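You operate a simulated robot arm through the tools that you are given. There is no shell and no other tool. Be economical: measure what you need, move in short steps, check, and stop when the job is done.

The job below is to be done with a simulated two-armed robot. You get a single attempt, and the scene is never put back.

TASK
Hold the telescopic marker pole on the worktop of the stock table steady with one hand and flip the inner tube of the pole the other way with the other.

Only the result counts: the job must be done as asked and must still hold three seconds after the hand-in. Knocking over, shifting, dropping, spilling or breaking anything else fails it.

THE ROBOT
Two 7-joint arms with two-finger parallel grippers on one trunk, on a base that drives. Base frame: it is fixed to the floor where the robot stands at the start and does not move with it; the origin is under the middle of the robot, x ahead of it, y to its left, z up. Lengths are in m, angles in degrees, forces in N, time in s.
The left shoulder is at the start at [0.05, 0.187, 1.11], the right one opposite. With the tool pointing down near the work surface each hand reaches from about 0.1 to 0.66 m from the robot's upright axis, wherever it stands, measured 20 degrees to its own side. Places, roughly: inner tube of the pole [0.5, 0.1, 1]. Payload 3.43 kg a hand.
Tool frame (each hand has its own): the origin (TCP) lies between the finger pads and is the grasp point; the fingertips stand 0.03 m ahead of it; z points along the fingers, y is the line along which they close. The gripper opens to 0.094 m. The fingers are 0.028 m wide and 0.01 m thick; the gripper's body (0.05 by 0.096 m) begins 0.055 m behind the TCP.
Orientation is that of the tool frame in the base frame, as [roll, pitch, yaw] about the fixed x, y, z axes, in that order (R = Rz(yaw) Ry(pitch) Rx(roll)). With the fingers straight down and closing along the base's y, the tool's x points along the base's -x, its y along +y and its z along -z.

THE INTERFACE
- The arms move only by the tool play_rows. It takes "left_moves", "right_moves" or both (then of equal length, played together; a hand with none holds still); each is a list of rows, each a list of 3 entries, a list of its own where there are three numbers: the finger opening in mm, from 0 to 94, then the shift along the base's x, y, z in mm, then the turn, a rotation vector about the base's x, y, z in degrees. In form: [[claw, [x, y, z], [ax, ay, az]], ...]. A call has 1 to 20 rows; each row is the pose to reach, as a shift and turn from the pose commanded when the call began. A row lasts 0.2 s, in which the tool goes at most 0.05 m and 8.6 degrees; a call with a longer step from one row to the next is refused whole, and so is a gripper value outside its range. A pose out of reach is approached as far as the arm can. The call stops where the force on the tool passes 40 N (or 10 N more than at its start, if that is more) or the arm is blocked; 0.2 s more then pass. Each finger travels about 0.153 m/s and halts on what it meets, pressing with about 40 N; the grip force reading is that of the motor and also rises with nothing between the fingers. The clock runs only during rows and for 0.2 s after the last one: add rows that repeat a pose to give the fingers time. It gives the time, the measured TCP pose, the force on the tool (base axes), the opening and the grip force at its end, in the units of the frame above (readings bear some noise), with the torque about the TCP (base axes, N m) and any sound that the robot's microphone picked up.
- Cameras (640 x 400 px; columns grow to the right, rows downward): "scene" is now at [0.1469, 0.0225, 1.3074]; the picture's right is [0.23, -0.97, 0.00], its down [-0.20, -0.05, -0.98] and it looks along [0.95, 0.23, -0.20] (base axes); focal length 214 px, centre (320, 200). "left" rides on the left gripper at [0.076, -0.014, -0.102] in its tool frame; the picture's right is [0.18, 0.98, 0.00], its down [-0.75, 0.14, -0.64] and it looks along [-0.63, 0.12, 0.77] (tool axes); focal length 243 px, centre (320, 200). "right" rides on the right gripper at [0.076, 0.014, -0.103] in its tool frame; the picture's right is [-0.18, 0.98, 0.00], its down [-0.75, -0.14, -0.64] and it looks along [-0.63, -0.12, 0.77] (tool axes); focal length 243 px, centre (320, 200). There is no depth. A picture from a camera that has moved, and an enlarged one, comes with that camera's place and axes in the base frame and with its lens.
- camera(camera): a new picture of that camera. No time passes.
- slide_trunk(by): slides the trunk up (or, below 0, down) by that many m; the arms and the scene camera ride with it, the base frame stays. It gives what a move gives, with no picture.
- roll_base(legs): drives the robot by 1 to 6 legs, each [ahead, left, turn to the left] in m, m and degrees, along the robot's own axes; the way and the turn of a leg run together, so that a leg with both is an arc; at most 1.5 m and 180 degrees a leg. The arms and the cameras ride along, it lands a little off, and it stops where it bumps. It gives what a move gives.
- turn_head(pan, tilt): turns the head with the scene camera to pan (to the left, within 80 degrees either way) and tilt (down, from -29 to 69), counted from straight ahead of the robot. It gives what a move gives.
- inspect(camera, box): a new picture of the part [left, top, right, bottom] of that camera's present view, enlarged. No time passes.
- close_job(): hands the job in; it is judged then, once.

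Work in short steps. Places have to be worked out from the pictures, the camera data and where the tool is seen: move nearer, look again, correct. Check each grasp and each placing, and mend what went wrong. You have 120 turns and 108 pictures in all, those below and enlarged ones among them. Open the grippers and draw the arms clear of the work before you hand the job in, unless the task says otherwise; then end with one line.

The tools are called after ">>>" by a JSON object that holds its "name" and its "arguments". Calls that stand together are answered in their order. play_rows: Moves the arms, as the interface text tells. Its arguments: {"type":"object","properties":{"left_moves":{"type":"array","items":{"type":"array"}},"right_moves":{"type":"array","items":{"type":"array"}}},"required":[]} The other tools are called the same way: slide_trunk (by) slides the trunk up or down; roll_base (legs) drives the base; turn_head (pan, tilt) turns the head that bears the scene camera; camera (camera) takes a picture; inspect (camera, box) takes an enlarged picture of a part of a camera's view; close_job () hands the job in.

At the start:

```text
clock: 0.0
left_position: [0.3638, 0.2718, 1.2177]
left_ee_rot: [180.0, 0.0, -179.9]
left_ft_force: [0.1, 0.3, -0.9]
left_torque: [-0.02, 0.05, 0.01]
left_opening: 0.094
left_gripper_force: 0.1
right_position: [0.3391, -0.04, 1.2652]
right_ee_rot: [-180.0, 0.0, -180.0]
right_ft_force: [0.4, 0.0, -0.2]
right_torque: [0.02, 0.0, 0.01]
right_opening: 0.0939
right_gripper_force: 0.1
trunk travel left (down, up): [-0.325, 0.107]
robot x, y, heading: [-0.0044, 0.0022, -0.1]
head pan, tilt: [13.5, 11.6]
```

scene: 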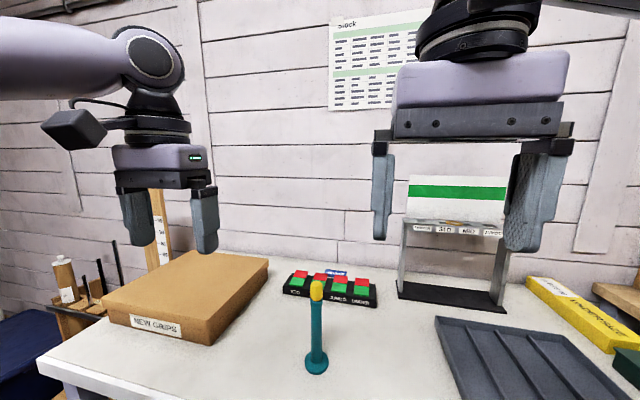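
right: 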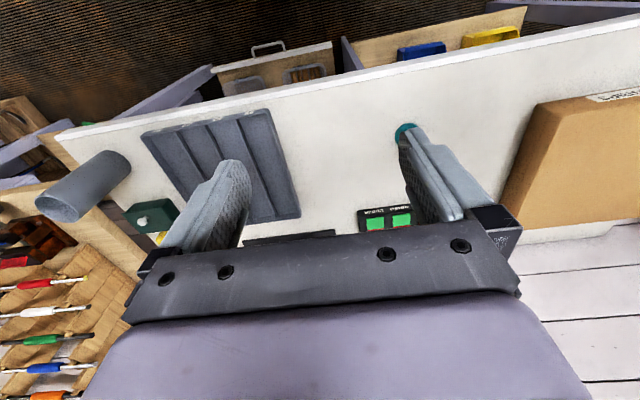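
left: 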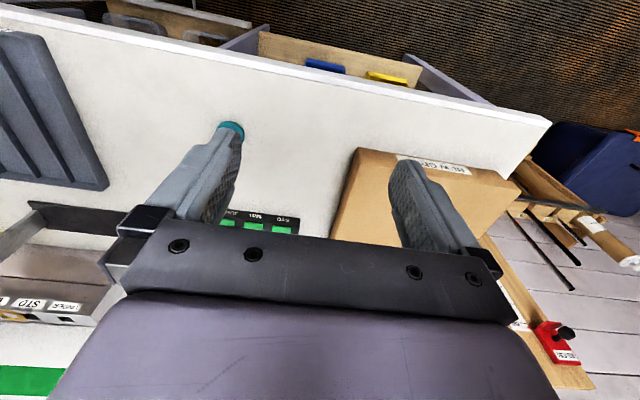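

I'll start with a closer view of the pole, which stands teal with a yellow tip.

>>> {"name": "inspect", "arguments": {"camera": "scene", "box": [260, 260, 380, 390]}}

>>> {"name": "inspect", "arguments": {"camera": "scene", "box": [320, 0, 440, 120]}}

```text
3.08 times, centred on (320, 325) of scene
camera zoom: at [0.1469, 0.0225, 1.3074], right [0.23, -0.97, 0.0], down [-0.2, -0.05, -0.98], along [0.95, 0.23, -0.2], focal length 660 px, centre (320, -185)
```

zoom: 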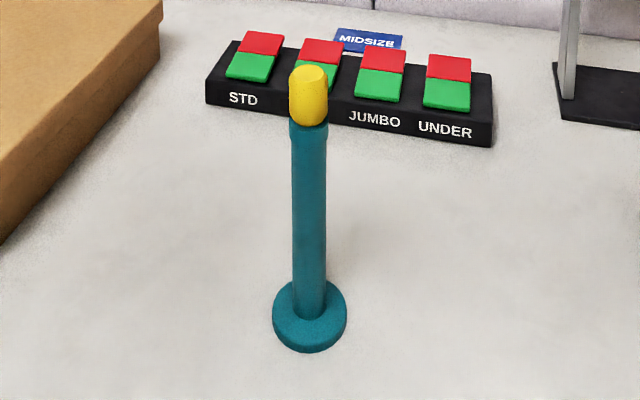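

```text
3.33 times, centred on (380, 60) of scene
camera zoom: at [0.1469, 0.0225, 1.3074], right [0.23, -0.97, 0.0], down [-0.2, -0.05, -0.98], along [0.95, 0.23, -0.2], focal length 715 px, centre (120, 667)
```

zoom: 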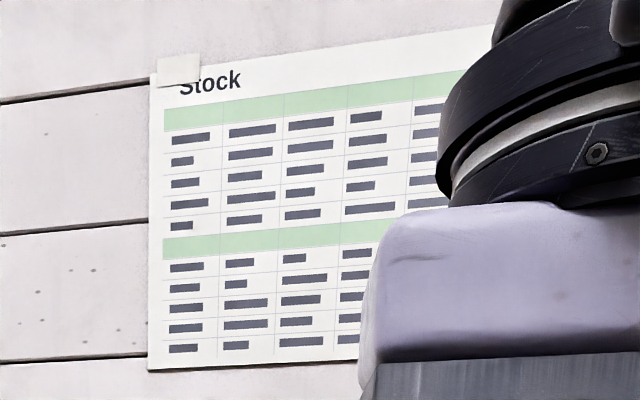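

The inner tube (yellow tip) is retracted, so flipping it most likely means pulling it out. I estimate the pole axis at x≈0.52, y≈0.12, with the outer tube's top at z≈1.02 and the cap's top at ≈1.06. The right hand will clamp the outer tube obliquely and the left will take the cap from above. First I bring the right hand to a standoff pose.

>>> {"name": "play_rows", "arguments": {"right_moves": [[94, [9, 7, -15], [2.35, -5.67, 4.07]], [94, [18, 14, -30], [4.7, -11.35, 8.14]], [94, [27, 21, -45], [7.05, -17.02, 12.21]], [94, [36, 28, -62], [9.4, -22.7, 16.28]], [94, [45, 35, -80], [11.75, -28.37, 20.35]], [94, [54, 42, -98], [14.1, -34.05, 24.42]], [94, [63, 49, -115], [16.45, -39.72, 28.49]], [94, [72, 56, -132], [18.8, -45.4, 32.56]], [94, [82, 63, -150], [21.15, -51.07, 36.63]], [94, [91, 70, -165], [23.5, -56.75, 40.7]], [94, [91, 70, -165], [23.5, -56.75, 40.7]]]}}

>>> {"name": "camera", "arguments": {"camera": "right"}}

>>> {"name": "camera", "arguments": {"camera": "scene"}}

>>> {"name": "camera", "arguments": {"camera": "left"}}

```text
clock: 2.4
left_position: [0.3639, 0.2728, 1.2166]
left_ee_rot: [180.0, -0.1, -179.9]
left_ft_force: [0.5, 0.4, 0.9]
left_torque: [-0.01, -0.01, 0.03]
left_opening: 0.0936
left_gripper_force: 0.1
right_position: [0.4299, 0.0304, 1.0995]
right_ee_rot: [-179.9, 60.1, -134.9]
right_ft_force: [-0.5, -0.1, 0.4]
right_torque: [-0.01, -0.02, 0.01]
right_opening: 0.0943
right_gripper_force: 0.1
trunk travel left (down, up): [-0.325, 0.107]
robot x, y, heading: [-0.0029, 0.0012, -0.1]
head pan, tilt: [13.5, 11.6]
```

```text
102 pictures are left
camera right: at [0.3303, -0.0504, 1.0868], right [-0.63, 0.76, 0.16], down [-0.03, -0.23, 0.97], along [0.78, 0.61, 0.16], focal length 243 px, centre (320, 200)
```

right: 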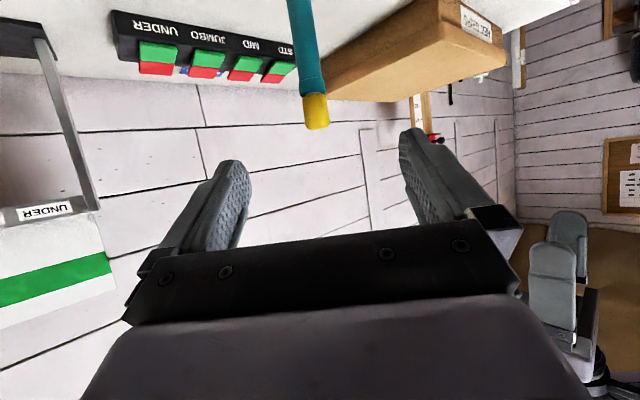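

```text
101 pictures are left
camera scene: at [0.1468, 0.0226, 1.3074], right [0.23, -0.97, 0.0], down [-0.2, -0.05, -0.98], along [0.95, 0.23, -0.2], focal length 214 px, centre (320, 200)
```

scene: 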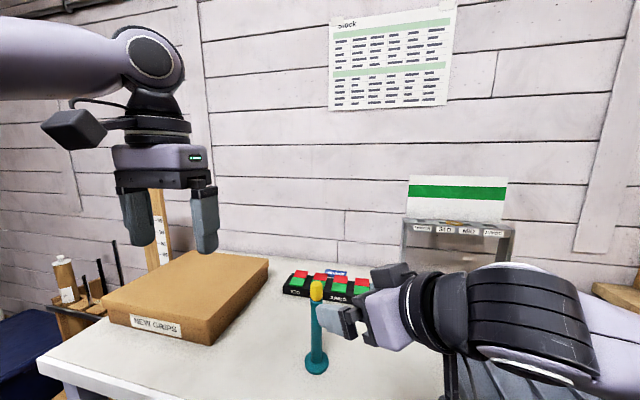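

```text
100 pictures are left
camera left: at [0.288, 0.2583, 1.3203], right [-0.18, 0.98, 0.0], down [0.75, 0.14, 0.64], along [0.63, 0.12, -0.77], focal length 243 px, centre (320, 200)
```

left: 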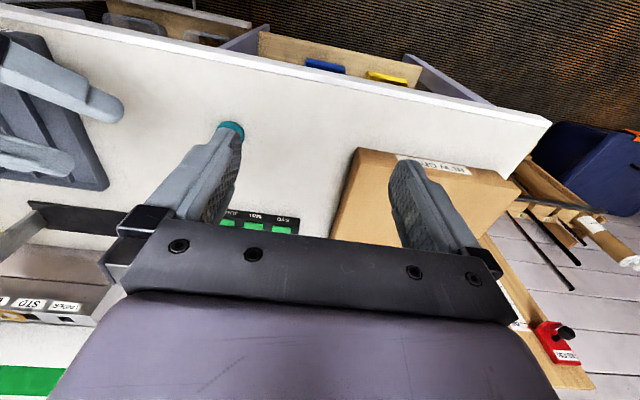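

Two views put the pole at about (0.53, 0.122). I lower the right hand straight down, staying short of the pole, and check.

>>> {"name": "play_rows", "arguments": {"right_moves": [[94, [1, -1, -30], [0, 0, 0]], [94, [1, -1, -60], [0, 0, 0]], [94, [2, -2, -90], [0, 0, 0]], [94, [2, -2, -120], [0, 0, 0]], [94, [2, -2, -145], [0, 0, 0]], [94, [2, -2, -162], [0, 0, 0]], [94, [2, -2, -162], [0, 0, 0]]]}}

>>> {"name": "camera", "arguments": {"camera": "right"}}

>>> {"name": "camera", "arguments": {"camera": "scene"}}

```text
clock: 4.0
left_position: [0.3644, 0.2722, 1.2187]
left_ee_rot: [179.9, 0.0, -179.9]
left_ft_force: [0.0, 0.0, -0.1]
left_torque: [0.01, 0.01, 0.01]
left_opening: 0.0941
left_gripper_force: 0.0
right_position: [0.4307, 0.0284, 0.9377]
right_ee_rot: [-180.0, 60.0, -135.0]
right_ft_force: [-0.2, 0.0, -0.7]
right_torque: [0.04, 0.03, 0.03]
right_opening: 0.0942
right_gripper_force: 0.2
trunk travel left (down, up): [-0.325, 0.107]
robot x, y, heading: [-0.0004, 0.0027, 0.1]
head pan, tilt: [13.5, 11.6]
```

```text
99 pictures are left
camera right: at [0.3317, -0.0524, 0.9244], right [-0.63, 0.76, 0.16], down [-0.03, -0.23, 0.97], along [0.78, 0.61, 0.16], focal length 243 px, centre (320, 200)
```

right: 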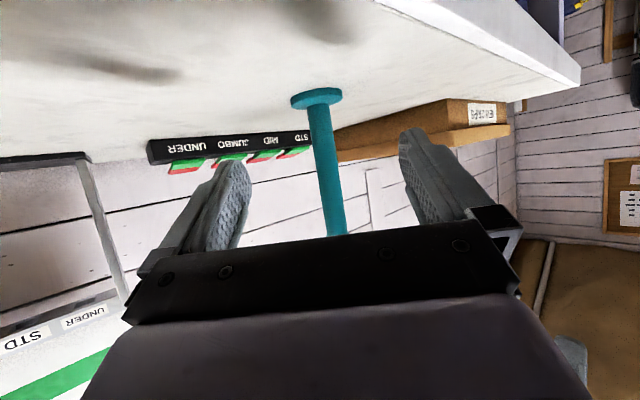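

```text
98 pictures are left
camera scene: at [0.1469, 0.0225, 1.3074], right [0.23, -0.97, 0.0], down [-0.2, -0.05, -0.98], along [0.95, 0.23, -0.2], focal length 214 px, centre (320, 200)
```

scene: 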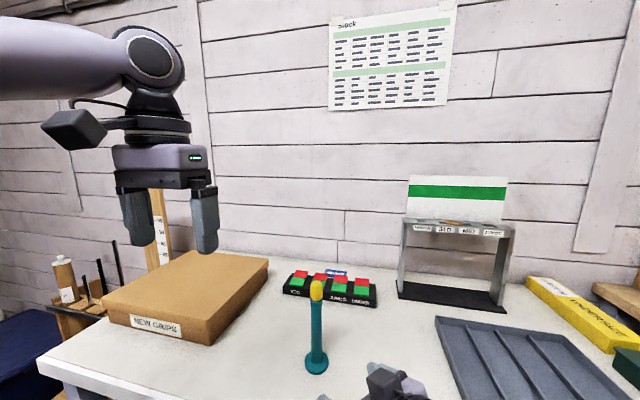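

The pole base triangulates to (0.532, 0.123) and lies between the fingers. I advance so the TCP sits at the pole.

>>> {"name": "play_rows", "arguments": {"right_moves": [[94, [20, 19, 0], [0, 0, 0]], [94, [40, 38, 0], [0, 0, 0]], [94, [60, 57, 0], [0, 0, 0]], [94, [80, 75, 0], [0, 0, 0]], [94, [98, 92, 0], [0, 0, 0]], [94, [98, 92, 0], [0, 0, 0]]]}}

>>> {"name": "camera", "arguments": {"camera": "right"}}

>>> {"name": "inspect", "arguments": {"camera": "scene", "box": [230, 240, 440, 400]}}

```text
clock: 5.4
left_position: [0.3647, 0.2723, 1.2173]
left_ee_rot: [-179.9, 0.1, -180.0]
left_ft_force: [-0.7, -0.1, -0.4]
left_torque: [0.01, 0.04, -0.02]
left_opening: 0.0942
left_gripper_force: 0.1
right_position: [0.5303, 0.1192, 0.9376]
right_ee_rot: [-180.0, 60.0, -135.1]
right_ft_force: [-0.2, -0.1, 0.0]
right_torque: [0.03, -0.03, 0.02]
right_opening: 0.0939
right_gripper_force: 0.2
trunk travel left (down, up): [-0.325, 0.107]
robot x, y, heading: [-0.0014, 0.003, 0.0]
head pan, tilt: [13.5, 11.6]
```

```text
97 pictures are left
camera right: at [0.4309, 0.0394, 0.9242], right [-0.63, 0.76, 0.16], down [-0.03, -0.23, 0.97], along [0.78, 0.61, 0.16], focal length 243 px, centre (320, 200)
```

right: 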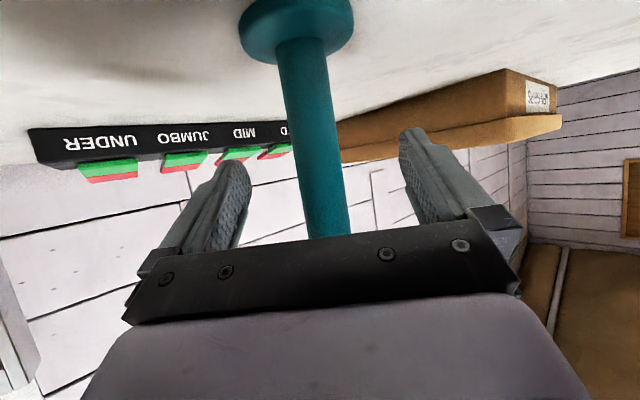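

```text
2.50 times, centred on (335, 320) of scene
camera zoom: at [0.1469, 0.0224, 1.3074], right [0.23, -0.97, 0.0], down [-0.2, -0.05, -0.98], along [0.95, 0.23, -0.2], focal length 536 px, centre (282, -100)
```

zoom: 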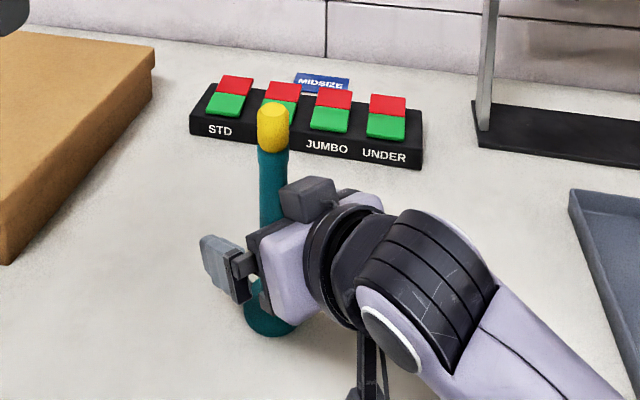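

The pole is centred between the pads to about 1 mm. I close the right hand on it.

>>> {"name": "play_rows", "arguments": {"right_moves": [[60, [0, 0, 0], [0, 0, 0]], [40, [0, 0, 0], [0, 0, 0]], [30, [0, 0, 0], [0, 0, 0]], [20, [0, 0, 0], [0, 0, 0]], [5, [0, 0, 0], [0, 0, 0]], [5, [0, 0, 0], [0, 0, 0]]]}}

>>> {"name": "camera", "arguments": {"camera": "right"}}

>>> {"name": "inspect", "arguments": {"camera": "scene", "box": [260, 260, 380, 390]}}

```text
clock: 6.8
left_position: [0.3645, 0.2721, 1.2172]
left_ee_rot: [-180.0, 0.0, -179.9]
left_ft_force: [0.0, 0.5, 0.3]
left_torque: [0.01, 0.0, 0.0]
left_opening: 0.0938
left_gripper_force: 0.1
right_position: [0.5304, 0.1205, 0.938]
right_ee_rot: [-180.0, 59.9, -135.0]
right_ft_force: [-0.3, -0.3, 0.9]
right_torque: [-0.04, -0.03, -0.02]
right_opening: 0.0263
right_gripper_force: 39.1
trunk travel left (down, up): [-0.325, 0.107]
robot x, y, heading: [-0.0018, 0.0025, -0.1]
head pan, tilt: [13.5, 11.6]
```

```text
95 pictures are left
camera right: at [0.4307, 0.0393, 0.9241], right [-0.63, 0.76, 0.16], down [-0.03, -0.23, 0.97], along [0.78, 0.61, 0.16], focal length 243 px, centre (320, 200)
```

right: 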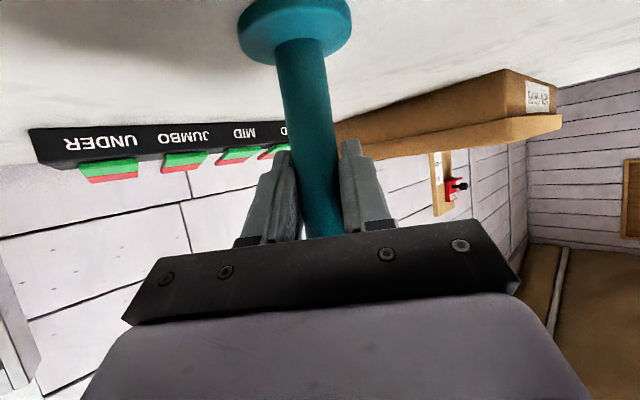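

```text
3.08 times, centred on (320, 325) of scene
camera zoom: at [0.1468, 0.0225, 1.3074], right [0.23, -0.97, 0.0], down [-0.2, -0.05, -0.98], along [0.95, 0.23, -0.2], focal length 660 px, centre (320, -185)
```

zoom: 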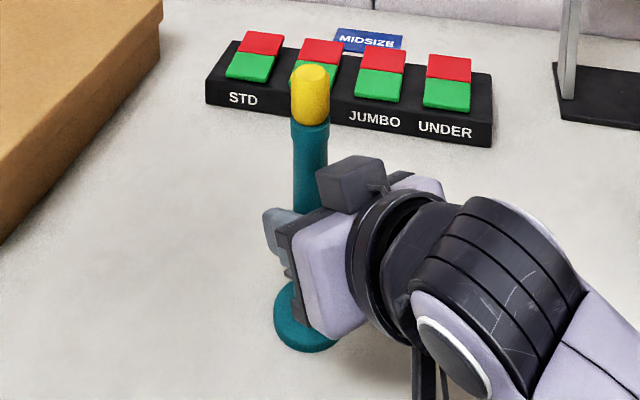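

The right hand holds the tube, opening 26 mm at 39 N. Now I bring the left hand above the cap at its present height and check alignment.

>>> {"name": "play_rows", "arguments": {"left_moves": [[94, [28, -25, 0], [0, 0, 0]], [94, [56, -50, 0], [0, 0, 0]], [94, [84, -75, 0], [0, 0, 0]], [94, [112, -100, 0], [0, 0, 0]], [80, [140, -125, 0], [0, 0, 0]], [70, [167, -149, -10], [0, 0, 0]], [70, [167, -149, -50], [0, 0, 0]], [70, [167, -149, -75], [0, 0, 0]], [70, [167, -149, -75], [0, 0, 0]]]}}

>>> {"name": "camera", "arguments": {"camera": "left"}}

>>> {"name": "camera", "arguments": {"camera": "scene"}}

```text
clock: 8.8
left_position: [0.4652, 0.1991, 1.1392]
left_ee_rot: [-179.9, 0.0, -179.7]
left_ft_force: [0.3, -0.1, -0.6]
left_torque: [0.01, 0.0, 0.01]
left_opening: 0.0698
left_gripper_force: 0.1
left hand out of reach, approached as far as the arm can: row 3, 4, 5, 6, 7, 8, 9
right_position: [0.5293, 0.12, 0.9391]
right_ee_rot: [-179.9, 59.9, -135.1]
right_ft_force: [-0.9, -0.1, 1.0]
right_torque: [-0.09, 0.01, 0.0]
right_opening: 0.0262
right_gripper_force: 40.3
trunk travel left (down, up): [-0.325, 0.107]
robot x, y, heading: [-0.0001, -0.0001, 0.1]
head pan, tilt: [13.5, 11.6]
```

```text
93 pictures are left
camera left: at [0.3887, 0.1853, 1.2424], right [-0.19, 0.98, 0.0], down [0.75, 0.15, 0.64], along [0.63, 0.12, -0.77], focal length 243 px, centre (320, 200)
```

left: 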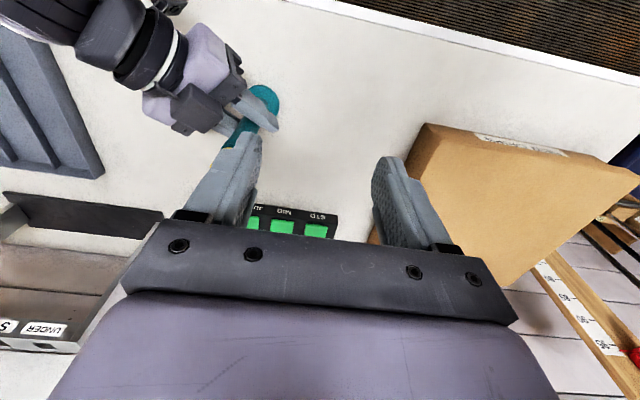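

```text
92 pictures are left
camera scene: at [0.1467, 0.0224, 1.3074], right [0.23, -0.97, 0.0], down [-0.2, -0.05, -0.98], along [0.95, 0.23, -0.2], focal length 214 px, centre (320, 200)
```

scene: 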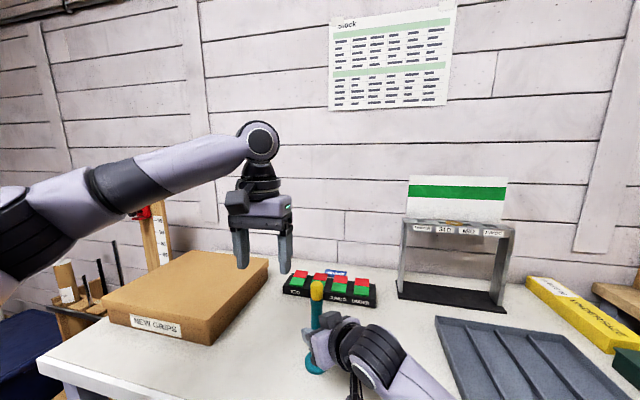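

The left arm can't reach the cap pointing straight down. I'll tilt the left hand to come in obliquely from the left (30° down, yaw −75°), turning it clear of the pole first.

>>> {"name": "play_rows", "arguments": {"left_moves": [[70, [-15, 40, 0], [0, 0, 0]], [70, [-30, 80, 5], [0, 0, 0]], [70, [-30, 110, 10], [-3.25, -4.24, -5.63]], [70, [-30, 110, 10], [-6.5, -8.5, -11.3]], [70, [-30, 110, 10], [-9.8, -12.7, -16.9]], [70, [-30, 110, 10], [-13.0, -17.0, -22.5]], [70, [-30, 110, 10], [-16.3, -21.2, -28.2]], [70, [-30, 110, 10], [-19.5, -25.45, -33.8]], [70, [-30, 110, 10], [-22.8, -29.7, -39.4]], [70, [-30, 110, 10], [-26.0, -33.9, -45.1]], [70, [-30, 110, 10], [-29.3, -38.2, -50.7]], [70, [-30, 110, 10], [-32.5, -42.4, -56.3]], [70, [-30, 110, 10], [-35.8, -46.7, -62.0]], [70, [-30, 110, 10], [-39.05, -50.9, -67.6]], [70, [-30, 110, 10], [-39.05, -50.9, -67.6]]]}}

>>> {"name": "camera", "arguments": {"camera": "left"}}

>>> {"name": "camera", "arguments": {"camera": "scene"}}

```text
clock: 12.0
left_position: [0.4306, 0.3096, 1.1474]
left_ee_rot: [-179.9, 60.3, 105.0]
left_ft_force: [0.0, -0.3, 0.5]
left_torque: [-0.01, 0.0, -0.01]
left_opening: 0.07
left_gripper_force: 0.1
right_position: [0.5288, 0.1205, 0.9394]
right_ee_rot: [-180.0, 60.1, -135.1]
right_ft_force: [0.4, 0.3, 0.9]
right_torque: [-0.03, -0.04, -0.01]
right_opening: 0.0262
right_gripper_force: 40.1
trunk travel left (down, up): [-0.325, 0.107]
robot x, y, heading: [0.0028, 0.0019, -0.1]
head pan, tilt: [13.5, 11.6]
```

```text
91 pictures are left
camera left: at [0.3842, 0.4274, 1.1333], right [0.93, 0.34, -0.16], down [0.09, 0.21, 0.97], along [0.37, -0.92, 0.17], focal length 243 px, centre (320, 200)
```

left: 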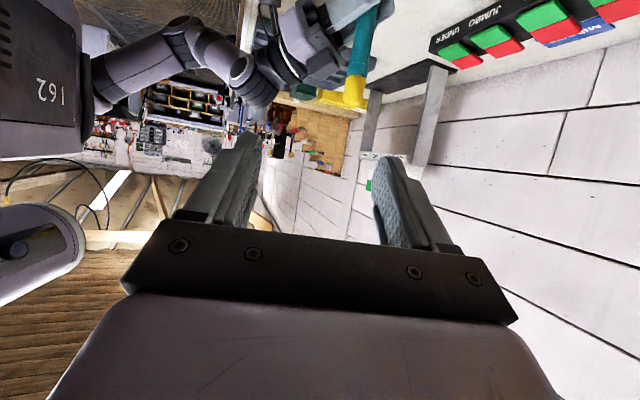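

```text
90 pictures are left
camera scene: at [0.1468, 0.0225, 1.3074], right [0.23, -0.97, 0.0], down [-0.2, -0.05, -0.98], along [0.95, 0.23, -0.2], focal length 214 px, centre (320, 200)
```

scene: 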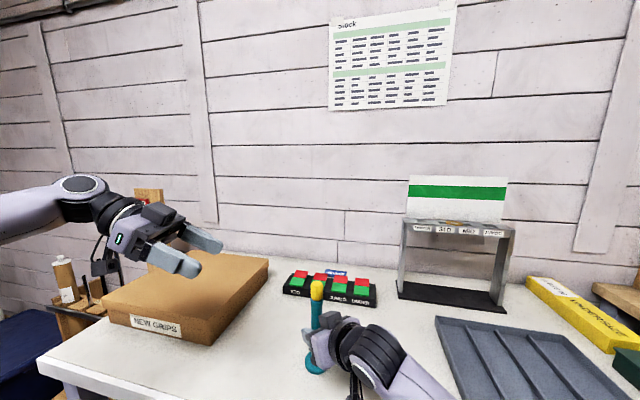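

The command was clipped to the real pose, and the orientation is as wanted. I move to a standoff at about (0.505, 0.233, 1.04).

>>> {"name": "play_rows", "arguments": {"left_moves": [[70, [20, -20, 0], [0, 0, 0]], [70, [40, -40, -20], [0, 0, 0]], [70, [60, -60, -45], [0, 0, 0]], [70, [74, -72, -75], [0, 0, 0]], [70, [74, -77, -105], [0, 0, 0]], [70, [74, -77, -105], [0, 0, 0]]]}}

>>> {"name": "camera", "arguments": {"camera": "left"}}

>>> {"name": "camera", "arguments": {"camera": "scene"}}

```text
clock: 13.4
left_position: [0.5053, 0.2293, 1.0437]
left_ee_rot: [-180.0, 60.1, 105.1]
left_ft_force: [0.5, -0.3, 0.1]
left_torque: [-0.01, -0.01, 0.0]
left_opening: 0.07
left_gripper_force: 0.0
right_position: [0.5294, 0.1197, 0.9373]
right_ee_rot: [180.0, 60.0, -135.0]
right_ft_force: [0.2, -0.8, 1.4]
right_torque: [-0.05, -0.05, 0.0]
right_opening: 0.0262
right_gripper_force: 40.1
trunk travel left (down, up): [-0.325, 0.107]
robot x, y, heading: [-0.0032, -0.0017, 0.1]
head pan, tilt: [13.5, 11.6]
```

```text
89 pictures are left
camera left: at [0.4587, 0.3488, 1.0301], right [0.93, 0.34, -0.16], down [0.09, 0.21, 0.97], along [0.37, -0.92, 0.16], focal length 243 px, centre (320, 200)
```

left: 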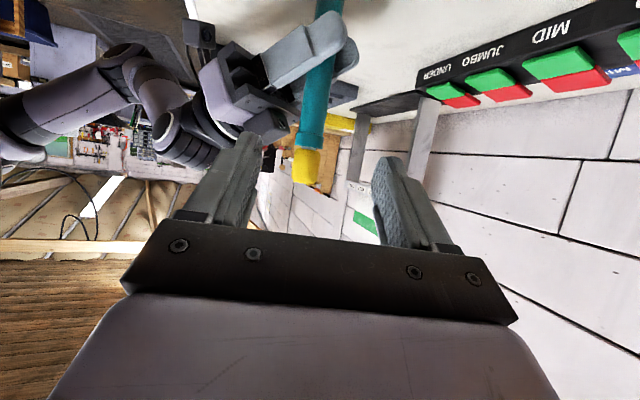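

```text
88 pictures are left
camera scene: at [0.1468, 0.0225, 1.3074], right [0.23, -0.97, 0.0], down [-0.2, -0.05, -0.98], along [0.95, 0.23, -0.2], focal length 214 px, centre (320, 200)
```

scene: 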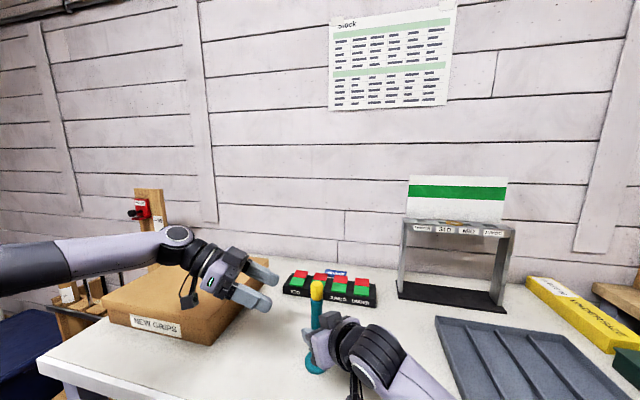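

The left camera puts the cap at (0.530, 0.123), spanning z 1.02–1.055. I advance the left hand to it.

>>> {"name": "play_rows", "arguments": {"left_moves": [[70, [6, -22, 2], [0, 0, 0]], [70, [12, -44, 2], [0, 0, 0]], [70, [18, -66, 2], [0, 0, 0]], [70, [22, -88, 2], [0, 0, 0]], [70, [26, -105, 2], [0, 0, 0]], [70, [26, -105, 2], [0, 0, 0]]]}}

>>> {"name": "camera", "arguments": {"camera": "left"}}

>>> {"name": "inspect", "arguments": {"camera": "scene", "box": [260, 260, 380, 390]}}

```text
clock: 14.8
left_position: [0.5301, 0.1252, 1.0458]
left_ee_rot: [-179.8, 60.1, 105.2]
left_ft_force: [-0.3, 0.2, 0.3]
left_torque: [0.02, 0.0, -0.01]
left_opening: 0.0701
left_gripper_force: 0.0
right_position: [0.5294, 0.1196, 0.9374]
right_ee_rot: [180.0, 60.0, -135.0]
right_ft_force: [-0.4, -0.2, 2.4]
right_torque: [-0.05, 0.02, 0.0]
right_opening: 0.0261
right_gripper_force: 40.4
trunk travel left (down, up): [-0.325, 0.107]
robot x, y, heading: [0.0, 0.0013, 0.0]
head pan, tilt: [13.5, 11.6]
```

```text
87 pictures are left
camera left: at [0.4829, 0.2453, 1.0313], right [0.93, 0.34, -0.16], down [0.09, 0.21, 0.97], along [0.37, -0.91, 0.16], focal length 243 px, centre (320, 200)
```

left: 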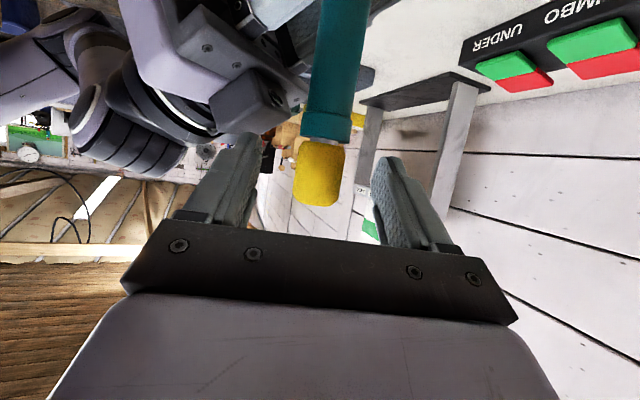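

```text
3.08 times, centred on (320, 325) of scene
camera zoom: at [0.1467, 0.0225, 1.3074], right [0.23, -0.97, 0.0], down [-0.2, -0.05, -0.98], along [0.95, 0.23, -0.2], focal length 660 px, centre (320, -185)
```

zoom: 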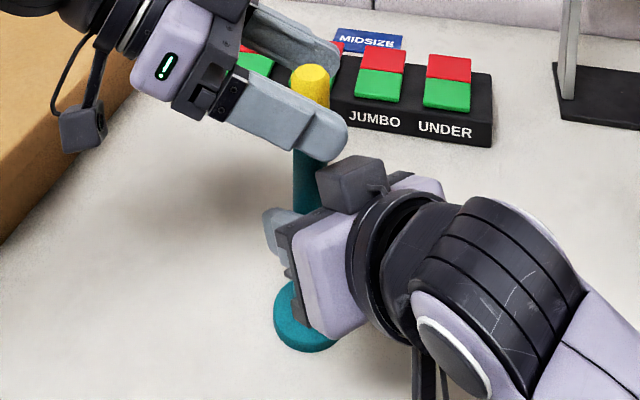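

Cap centred between the left pads, clear of the outer tube. I close the left hand.

>>> {"name": "play_rows", "arguments": {"left_moves": [[50, [0, 0, -2], [0, 0, 0]], [36, [0, 0, -3], [0, 0, 0]], [28, [0, 0, -3], [0, 0, 0]], [18, [0, 0, -3], [0, 0, 0]], [5, [0, 0, -3], [0, 0, 0]], [5, [0, 0, -3], [0, 0, 0]]]}}

>>> {"name": "camera", "arguments": {"camera": "left"}}

```text
clock: 16.2
left_position: [0.5289, 0.126, 1.0417]
left_ee_rot: [-179.8, 60.0, 105.0]
left_ft_force: [-8.6, -5.2, 2.0]
left_torque: [0.03, 0.03, -0.21]
left_opening: 0.028
left_gripper_force: 39.9
right_position: [0.5301, 0.119, 0.9389]
right_ee_rot: [-179.8, 60.0, -135.0]
right_ft_force: [9.9, 5.3, 1.8]
right_torque: [-0.57, 0.75, 0.13]
right_opening: 0.0263
right_gripper_force: 40.5
trunk travel left (down, up): [-0.325, 0.107]
robot x, y, heading: [-0.001, -0.0007, 0.1]
head pan, tilt: [13.5, 11.6]
```

```text
85 pictures are left
camera left: at [0.4829, 0.2452, 1.0279], right [0.93, 0.34, -0.16], down [0.09, 0.21, 0.97], along [0.37, -0.92, 0.16], focal length 243 px, centre (320, 200)
```

left: 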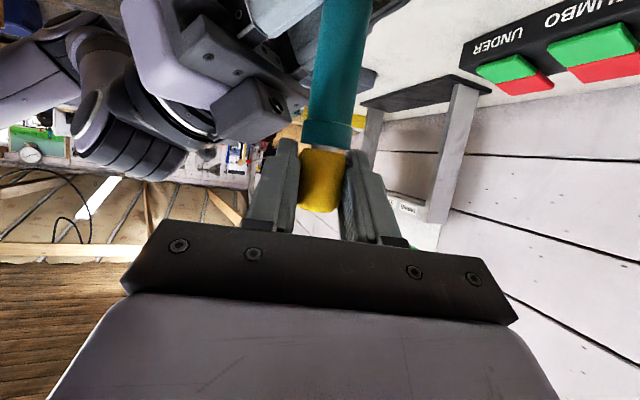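

Both grips hold; a ~10 N side load shows a small misalignment. I ease it by 2 mm and start pulling up slowly.

>>> {"name": "play_rows", "arguments": {"left_moves": [[5, [-2, -1, 0], [0, 0, 0]], [5, [-2, -1, 4], [0, 0, 0]], [5, [-2, -1, 8], [0, 0, 0]], [5, [-2, -1, 12], [0, 0, 0]], [5, [-2, -1, 16], [0, 0, 0]], [5, [-2, -1, 20], [0, 0, 0]], [5, [-2, -1, 20], [0, 0, 0]]]}}

>>> {"name": "camera", "arguments": {"camera": "left"}}

>>> {"name": "inspect", "arguments": {"camera": "scene", "box": [260, 260, 380, 390]}}

```text
clock: 17.8
left_position: [0.5298, 0.1248, 1.0621]
left_ee_rot: [179.9, 60.1, 105.1]
left_ft_force: [-0.1, 5.8, 0.1]
left_torque: [0.31, 0.11, -0.12]
left_opening: 0.0278
left_gripper_force: 39.7
right_position: [0.5297, 0.1191, 0.9388]
right_ee_rot: [180.0, 60.0, -135.1]
right_ft_force: [-1.0, -6.3, 1.7]
right_torque: [0.39, -0.19, 0.13]
right_opening: 0.0264
right_gripper_force: 39.6
trunk travel left (down, up): [-0.325, 0.107]
robot x, y, heading: [0.0025, -0.0021, -0.4]
head pan, tilt: [13.5, 11.6]
```

```text
84 pictures are left
camera left: at [0.4825, 0.2448, 1.0478], right [0.92, 0.35, -0.16], down [0.09, 0.21, 0.97], along [0.37, -0.91, 0.16], focal length 243 px, centre (320, 200)
```

left: 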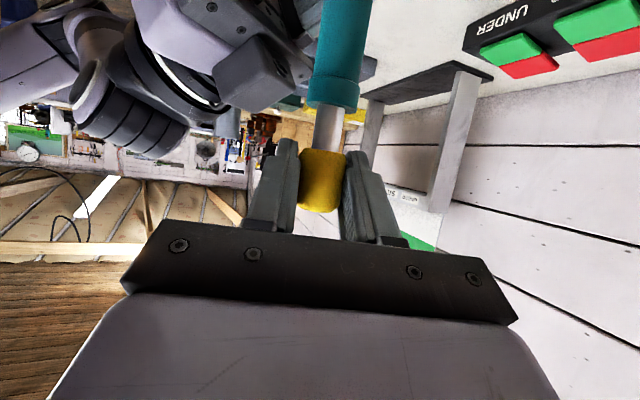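

```text
3.08 times, centred on (320, 325) of scene
camera zoom: at [0.1467, 0.0225, 1.3074], right [0.23, -0.97, 0.0], down [-0.2, -0.05, -0.98], along [0.95, 0.23, -0.2], focal length 660 px, centre (320, -185)
```

zoom: 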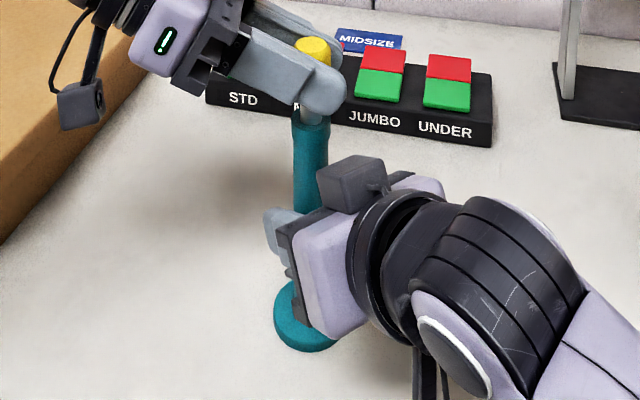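

The metallic inner tube is sliding out with almost no axial force. I keep pulling gently, watching for an end stop.

>>> {"name": "play_rows", "arguments": {"left_moves": [[5, [0, 1, 5], [0, 0, 0]], [5, [0, 1, 10], [0, 0, 0]], [5, [0, 1, 15], [0, 0, 0]], [5, [0, 1, 20], [0, 0, 0]], [5, [0, 1, 25], [0, 0, 0]], [5, [0, 1, 30], [0, 0, 0]], [5, [0, 1, 35], [0, 0, 0]], [5, [0, 1, 35], [0, 0, 0]]]}}

>>> {"name": "camera", "arguments": {"camera": "left"}}

>>> {"name": "inspect", "arguments": {"camera": "scene", "box": [250, 230, 390, 390]}}

```text
clock: 19.6
left_position: [0.5281, 0.1264, 1.0962]
left_ee_rot: [-180.0, 60.1, 105.1]
left_ft_force: [0.4, 2.3, -0.5]
left_torque: [0.13, 0.08, -0.1]
left_opening: 0.0278
left_gripper_force: 39.6
right_position: [0.53, 0.1197, 0.9378]
right_ee_rot: [180.0, 60.0, -135.1]
right_ft_force: [-0.7, -1.5, 1.6]
right_torque: [0.3, -0.12, 0.15]
right_opening: 0.0262
right_gripper_force: 39.9
trunk travel left (down, up): [-0.325, 0.107]
robot x, y, heading: [0.0048, 0.0, -0.1]
head pan, tilt: [13.5, 11.6]
```

```text
82 pictures are left
camera left: at [0.4822, 0.245, 1.0831], right [0.93, 0.34, -0.16], down [0.09, 0.21, 0.97], along [0.37, -0.92, 0.16], focal length 243 px, centre (320, 200)
```

left: 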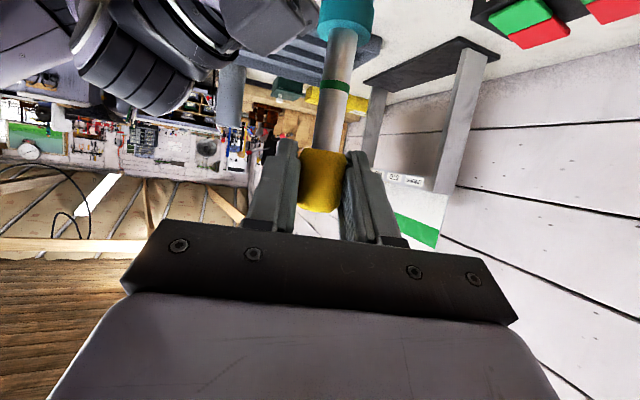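

```text
2.50 times, centred on (320, 310) of scene
camera zoom: at [0.1467, 0.0226, 1.3074], right [0.23, -0.97, 0.0], down [-0.2, -0.05, -0.98], along [0.95, 0.23, -0.2], focal length 536 px, centre (320, -75)
```

zoom: 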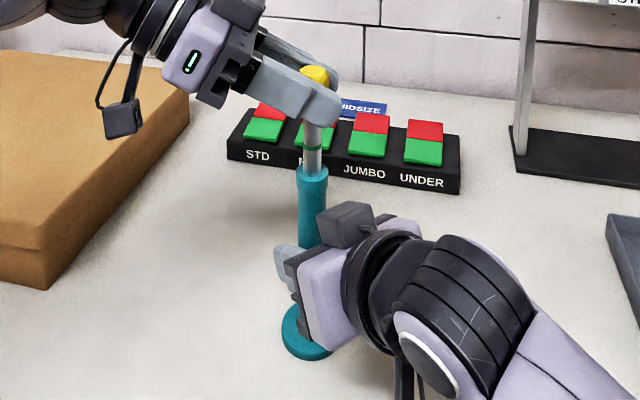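

A green band has appeared on the inner tube and there's still no resistance. I continue carefully in small steps.

>>> {"name": "play_rows", "arguments": {"left_moves": [[5, [0, 1, 4], [0, 0, 0]], [5, [0, 1, 8], [0, 0, 0]], [5, [0, 1, 12], [0, 0, 0]], [5, [0, 1, 16], [0, 0, 0]], [5, [0, 1, 20], [0, 0, 0]], [5, [0, 1, 20], [0, 0, 0]]]}}

>>> {"name": "camera", "arguments": {"camera": "left"}}

>>> {"name": "inspect", "arguments": {"camera": "scene", "box": [270, 220, 370, 330]}}

```text
clock: 21.0
left_position: [0.5285, 0.1269, 1.1184]
left_ee_rot: [-179.9, 60.0, 105.1]
left_ft_force: [-3.6, -5.0, -1.0]
left_torque: [-0.24, 0.05, -0.17]
left_opening: 0.0278
left_gripper_force: 40.3
right_position: [0.5284, 0.1195, 0.9381]
right_ee_rot: [-180.0, 60.1, -135.0]
right_ft_force: [2.5, 5.3, 2.4]
right_torque: [-0.67, 0.6, 0.15]
right_opening: 0.0263
right_gripper_force: 39.9
trunk travel left (down, up): [-0.325, 0.107]
robot x, y, heading: [0.0007, 0.0003, 0.1]
head pan, tilt: [13.5, 11.6]
```

```text
80 pictures are left
camera left: at [0.4821, 0.2458, 1.1036], right [0.93, 0.34, -0.16], down [0.09, 0.21, 0.97], along [0.37, -0.92, 0.16], focal length 243 px, centre (320, 200)
```

left: 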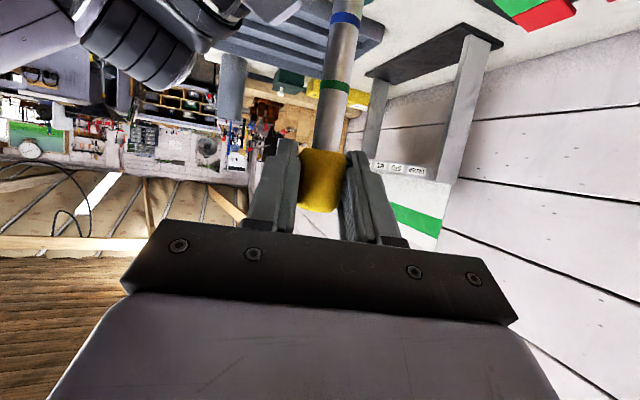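

```text
3.64 times, centred on (320, 275) of scene
camera zoom: at [0.1467, 0.0226, 1.3074], right [0.23, -0.97, 0.0], down [-0.2, -0.05, -0.98], along [0.95, 0.23, -0.2], focal length 780 px, centre (320, -73)
```

zoom: 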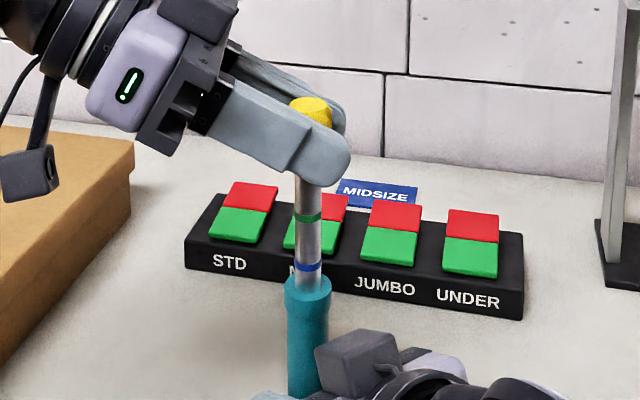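

A blue band follows. I continue toward the end stop with a small sideways correction.

>>> {"name": "play_rows", "arguments": {"left_moves": [[5, [-1, -1, 4], [0, 0, 0]], [5, [-1, -1, 8], [0, 0, 0]], [5, [-1, -1, 12], [0, 0, 0]], [5, [-1, -1, 16], [0, 0, 0]], [5, [-1, -1, 20], [0, 0, 0]], [5, [-1, -1, 20], [0, 0, 0]]]}}

>>> {"name": "inspect", "arguments": {"camera": "scene", "box": [260, 200, 380, 390]}}

```text
clock: 22.4
left_position: [0.5286, 0.1273, 1.1369]
left_ee_rot: [-180.0, 60.1, 105.1]
left_ft_force: [1.2, 0.8, -0.1]
left_torque: [0.03, 0.07, -0.1]
left_opening: 0.0278
left_gripper_force: 39.7
right_position: [0.529, 0.1181, 0.9386]
right_ee_rot: [179.9, 60.0, -135.1]
right_ft_force: [-1.1, -0.1, 1.6]
right_torque: [0.18, -0.18, 0.13]
right_opening: 0.0261
right_gripper_force: 40.3
trunk travel left (down, up): [-0.325, 0.107]
robot x, y, heading: [-0.0012, 0.0011, 0.0]
head pan, tilt: [13.5, 11.6]
```

```text
2.11 times, centred on (320, 295) of scene
camera zoom: at [0.1468, 0.0226, 1.3074], right [0.23, -0.97, 0.0], down [-0.2, -0.05, -0.98], along [0.95, 0.23, -0.2], focal length 452 px, centre (320, 0)
```

zoom: 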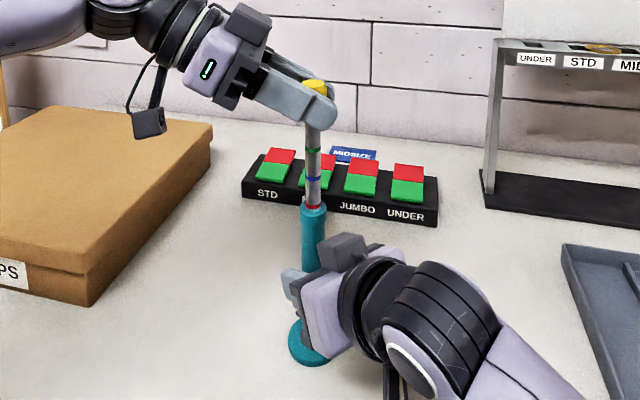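

A red band is just emerging. I move in smaller steps now, watching for the end stop.

>>> {"name": "play_rows", "arguments": {"left_moves": [[5, [0, 0, 2], [0, 0, 0]], [5, [0, 0, 4], [0, 0, 0]], [5, [0, 0, 6], [0, 0, 0]], [5, [0, 0, 8], [0, 0, 0]], [5, [0, 0, 8], [0, 0, 0]]]}}

>>> {"name": "inspect", "arguments": {"camera": "scene", "box": [270, 230, 370, 330]}}

```text
clock: 23.6
left_position: [0.5277, 0.1266, 1.1436]
left_ee_rot: [-179.7, 60.0, 105.3]
left_ft_force: [0.1, 3.6, -6.9]
left_torque: [0.41, 0.12, -0.12]
left_opening: 0.0276
left_gripper_force: 39.5
right_position: [0.5301, 0.1192, 0.9384]
right_ee_rot: [-180.0, 60.0, -135.0]
right_ft_force: [-1.3, -3.5, 6.9]
right_torque: [0.39, -0.18, 0.12]
right_opening: 0.0264
right_gripper_force: 39.9
trunk travel left (down, up): [-0.325, 0.107]
robot x, y, heading: [0.0008, 0.0011, 0.0]
head pan, tilt: [13.5, 11.6]
```

```text
4.00 times, centred on (320, 280) of scene
camera zoom: at [0.147, 0.0225, 1.3073], right [0.23, -0.97, 0.0], down [-0.2, -0.05, -0.98], along [0.95, 0.23, -0.2], focal length 858 px, centre (320, -120)
```

zoom: 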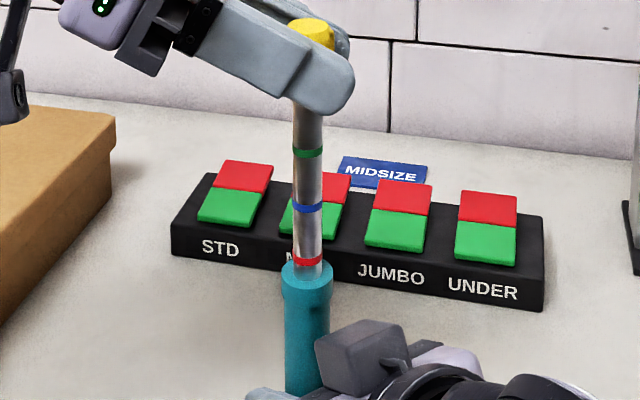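

Axial force of about 7 N has appeared, which looks like the end stop. I confirm with a few more millimetres.

>>> {"name": "play_rows", "arguments": {"left_moves": [[5, [0, 0, 1], [0, 0, 0]], [5, [0, 0, 2], [0, 0, 0]], [5, [0, 0, 3], [0, 0, 0]], [5, [0, 0, 3], [0, 0, 0]]]}}

>>> {"name": "inspect", "arguments": {"camera": "scene", "box": [270, 230, 370, 330]}}

```text
clock: 24.6
left_position: [0.5294, 0.1254, 1.1448]
left_ee_rot: [-179.6, 59.8, 105.3]
left_ft_force: [-1.8, 1.6, -18.4]
left_torque: [0.35, 0.16, -0.13]
left_opening: 0.0278
left_gripper_force: 40.1
right_position: [0.53, 0.1192, 0.9396]
right_ee_rot: [180.0, 60.2, -134.9]
right_ft_force: [1.8, -1.9, 17.9]
right_torque: [0.16, 0.24, 0.16]
right_opening: 0.0262
right_gripper_force: 40.0
trunk travel left (down, up): [-0.325, 0.107]
robot x, y, heading: [0.0016, 0.0014, -0.1]
head pan, tilt: [13.5, 11.6]
```

```text
4.00 times, centred on (320, 280) of scene
camera zoom: at [0.147, 0.0225, 1.3073], right [0.23, -0.97, 0.0], down [-0.2, -0.05, -0.98], along [0.95, 0.23, -0.2], focal length 858 px, centre (320, -120)
```

zoom: 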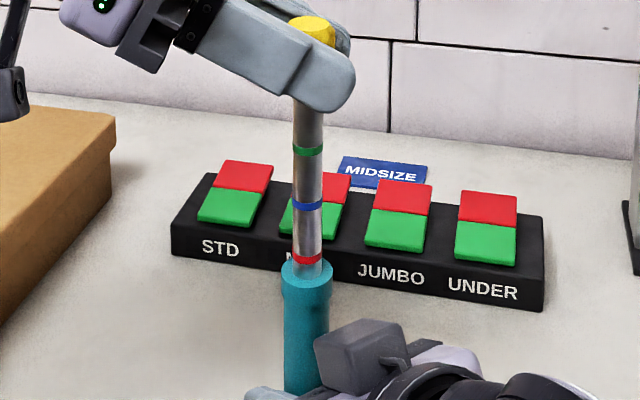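

Solid end stop: force rose to 18 N with no further travel. I relax the pull, open the left hand, and see whether the tube stays extended.

>>> {"name": "play_rows", "arguments": {"left_moves": [[5, [0, 0, -2], [0, 0, 0]], [5, [0, 0, -3], [0, 0, 0]], [30, [0, 0, -3], [0, 0, 0]], [50, [0, 0, -3], [0, 0, 0]], [75, [0, 0, -3], [0, 0, 0]], [75, [0, 0, -3], [0, 0, 0]]]}}

>>> {"name": "inspect", "arguments": {"camera": "scene", "box": [260, 210, 380, 330]}}

>>> {"name": "camera", "arguments": {"camera": "left"}}

```text
clock: 26.0
left_position: [0.5258, 0.126, 1.1449]
left_ee_rot: [180.0, 60.0, 105.0]
left_ft_force: [-0.2, 0.2, -0.8]
left_torque: [0.03, 0.01, -0.02]
left_opening: 0.075
left_gripper_force: 0.0
right_position: [0.5288, 0.1196, 0.9386]
right_ee_rot: [179.9, 59.9, -135.1]
right_ft_force: [-3.4, 0.8, 8.4]
right_torque: [-0.16, 0.31, -0.04]
right_opening: 0.026
right_gripper_force: 39.7
trunk travel left (down, up): [-0.325, 0.107]
robot x, y, heading: [-0.0016, 0.001, 0.0]
head pan, tilt: [13.5, 11.6]
```

```text
3.33 times, centred on (320, 270) of scene
camera zoom: at [0.1459, 0.0224, 1.3075], right [0.23, -0.97, 0.0], down [-0.19, -0.05, -0.98], along [0.95, 0.23, -0.2], focal length 715 px, centre (320, -33)
```

zoom: 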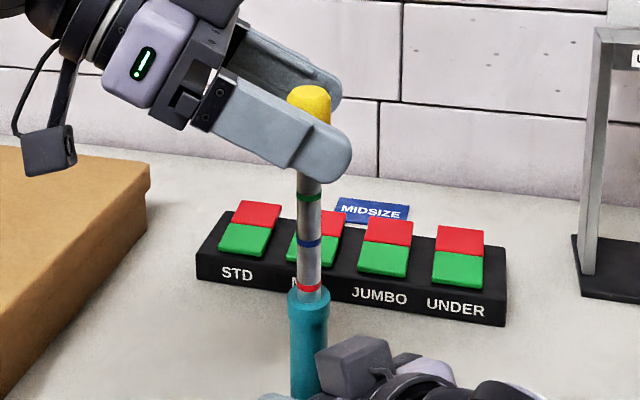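

```text
74 pictures are left
camera left: at [0.4801, 0.245, 1.1305], right [0.93, 0.34, -0.16], down [0.09, 0.21, 0.97], along [0.37, -0.92, 0.16], focal length 243 px, centre (320, 200)
```

left: 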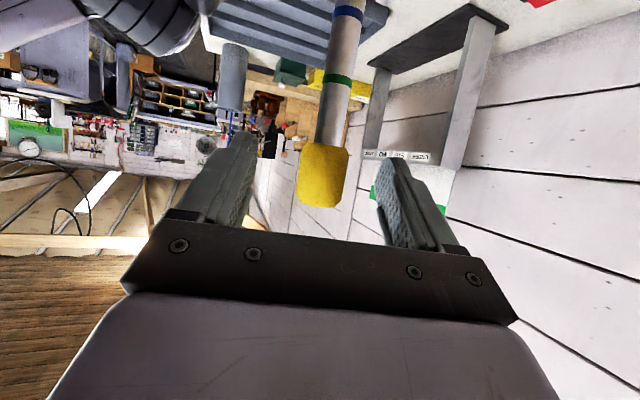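

The tube stays extended by friction. I withdraw the left hand along its approach line and look at the pole foot.

>>> {"name": "play_rows", "arguments": {"left_moves": [[75, [-6, 25, 0], [0, 0, 0]], [75, [-13, 50, 0], [0, 0, 0]], [75, [-20, 80, 5], [0, 0, 0]], [75, [-30, 115, 15], [0, 0, 0]], [75, [-50, 145, 30], [0, 0, 0]], [75, [-70, 170, 45], [0, 0, 0]], [75, [-70, 170, 45], [0, 0, 0]]]}}

>>> {"name": "camera", "arguments": {"camera": "scene"}}

>>> {"name": "camera", "arguments": {"camera": "right"}}

```text
clock: 27.6
left_position: [0.4588, 0.2952, 1.1892]
left_ee_rot: [180.0, 60.2, 105.2]
left_ft_force: [-0.3, 1.0, -0.6]
left_torque: [0.01, -0.02, 0.0]
left_opening: 0.075
left_gripper_force: 0.1
right_position: [0.5301, 0.1205, 0.9374]
right_ee_rot: [-180.0, 60.0, -135.0]
right_ft_force: [-0.4, -0.1, 1.4]
right_torque: [-0.08, 0.11, 0.04]
right_opening: 0.0263
right_gripper_force: 40.5
trunk travel left (down, up): [-0.325, 0.107]
robot x, y, heading: [-0.0003, -0.0016, -0.1]
head pan, tilt: [13.5, 11.6]
```

```text
73 pictures are left
camera scene: at [0.1467, 0.0225, 1.3074], right [0.23, -0.97, 0.0], down [-0.2, -0.05, -0.98], along [0.95, 0.23, -0.2], focal length 214 px, centre (320, 200)
```

scene: 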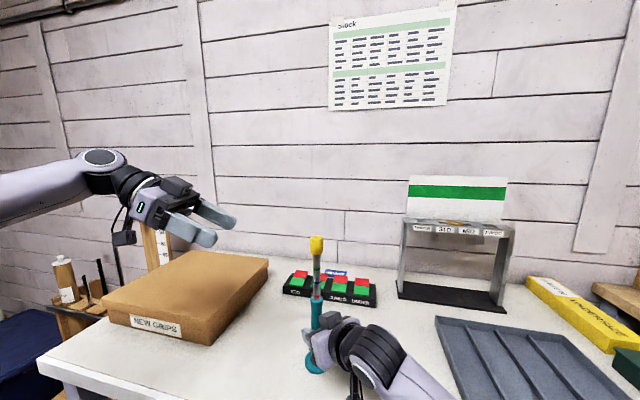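

```text
72 pictures are left
camera right: at [0.4306, 0.0391, 0.9239], right [-0.63, 0.76, 0.16], down [-0.03, -0.23, 0.97], along [0.78, 0.61, 0.16], focal length 243 px, centre (320, 200)
```

right: 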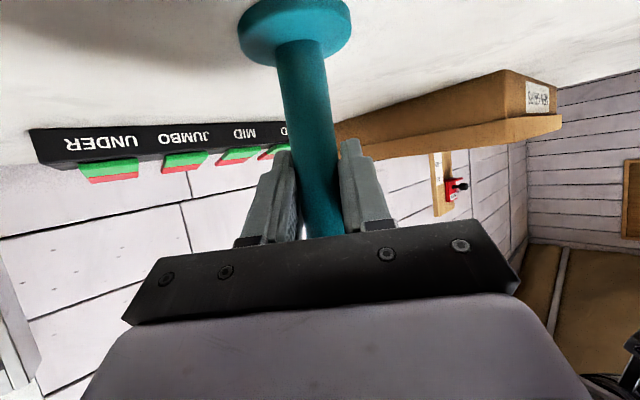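

The pole is upright and its foot is where it was in the first grasp picture; forces are back to baseline. I open the right hand gradually.

>>> {"name": "play_rows", "arguments": {"right_moves": [[27, [0, 0, 0], [0, 0, 0]], [30, [0, 0, 0], [0, 0, 0]], [40, [0, 0, 0], [0, 0, 0]], [60, [0, 0, 0], [0, 0, 0]], [85, [0, 0, 0], [0, 0, 0]], [94, [0, 0, 0], [0, 0, 0]]]}}

>>> {"name": "camera", "arguments": {"camera": "right"}}

```text
clock: 29.0
left_position: [0.4588, 0.2949, 1.1885]
left_ee_rot: [-179.9, 60.1, 105.2]
left_ft_force: [-0.7, -0.4, 0.5]
left_torque: [-0.02, 0.0, -0.02]
left_opening: 0.075
left_gripper_force: 0.1
right_position: [0.5304, 0.1199, 0.9372]
right_ee_rot: [180.0, 59.9, -135.0]
right_ft_force: [-0.3, 0.5, -0.3]
right_torque: [0.03, 0.03, 0.02]
right_opening: 0.0941
right_gripper_force: 0.1
trunk travel left (down, up): [-0.325, 0.107]
robot x, y, heading: [0.0013, 0.003, -0.2]
head pan, tilt: [13.5, 11.6]
```

```text
71 pictures are left
camera right: at [0.4307, 0.0393, 0.924], right [-0.63, 0.76, 0.16], down [-0.03, -0.23, 0.97], along [0.78, 0.61, 0.16], focal length 243 px, centre (320, 200)
```

right: 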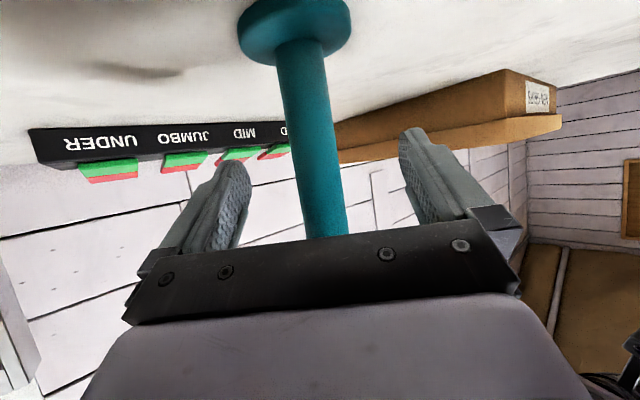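

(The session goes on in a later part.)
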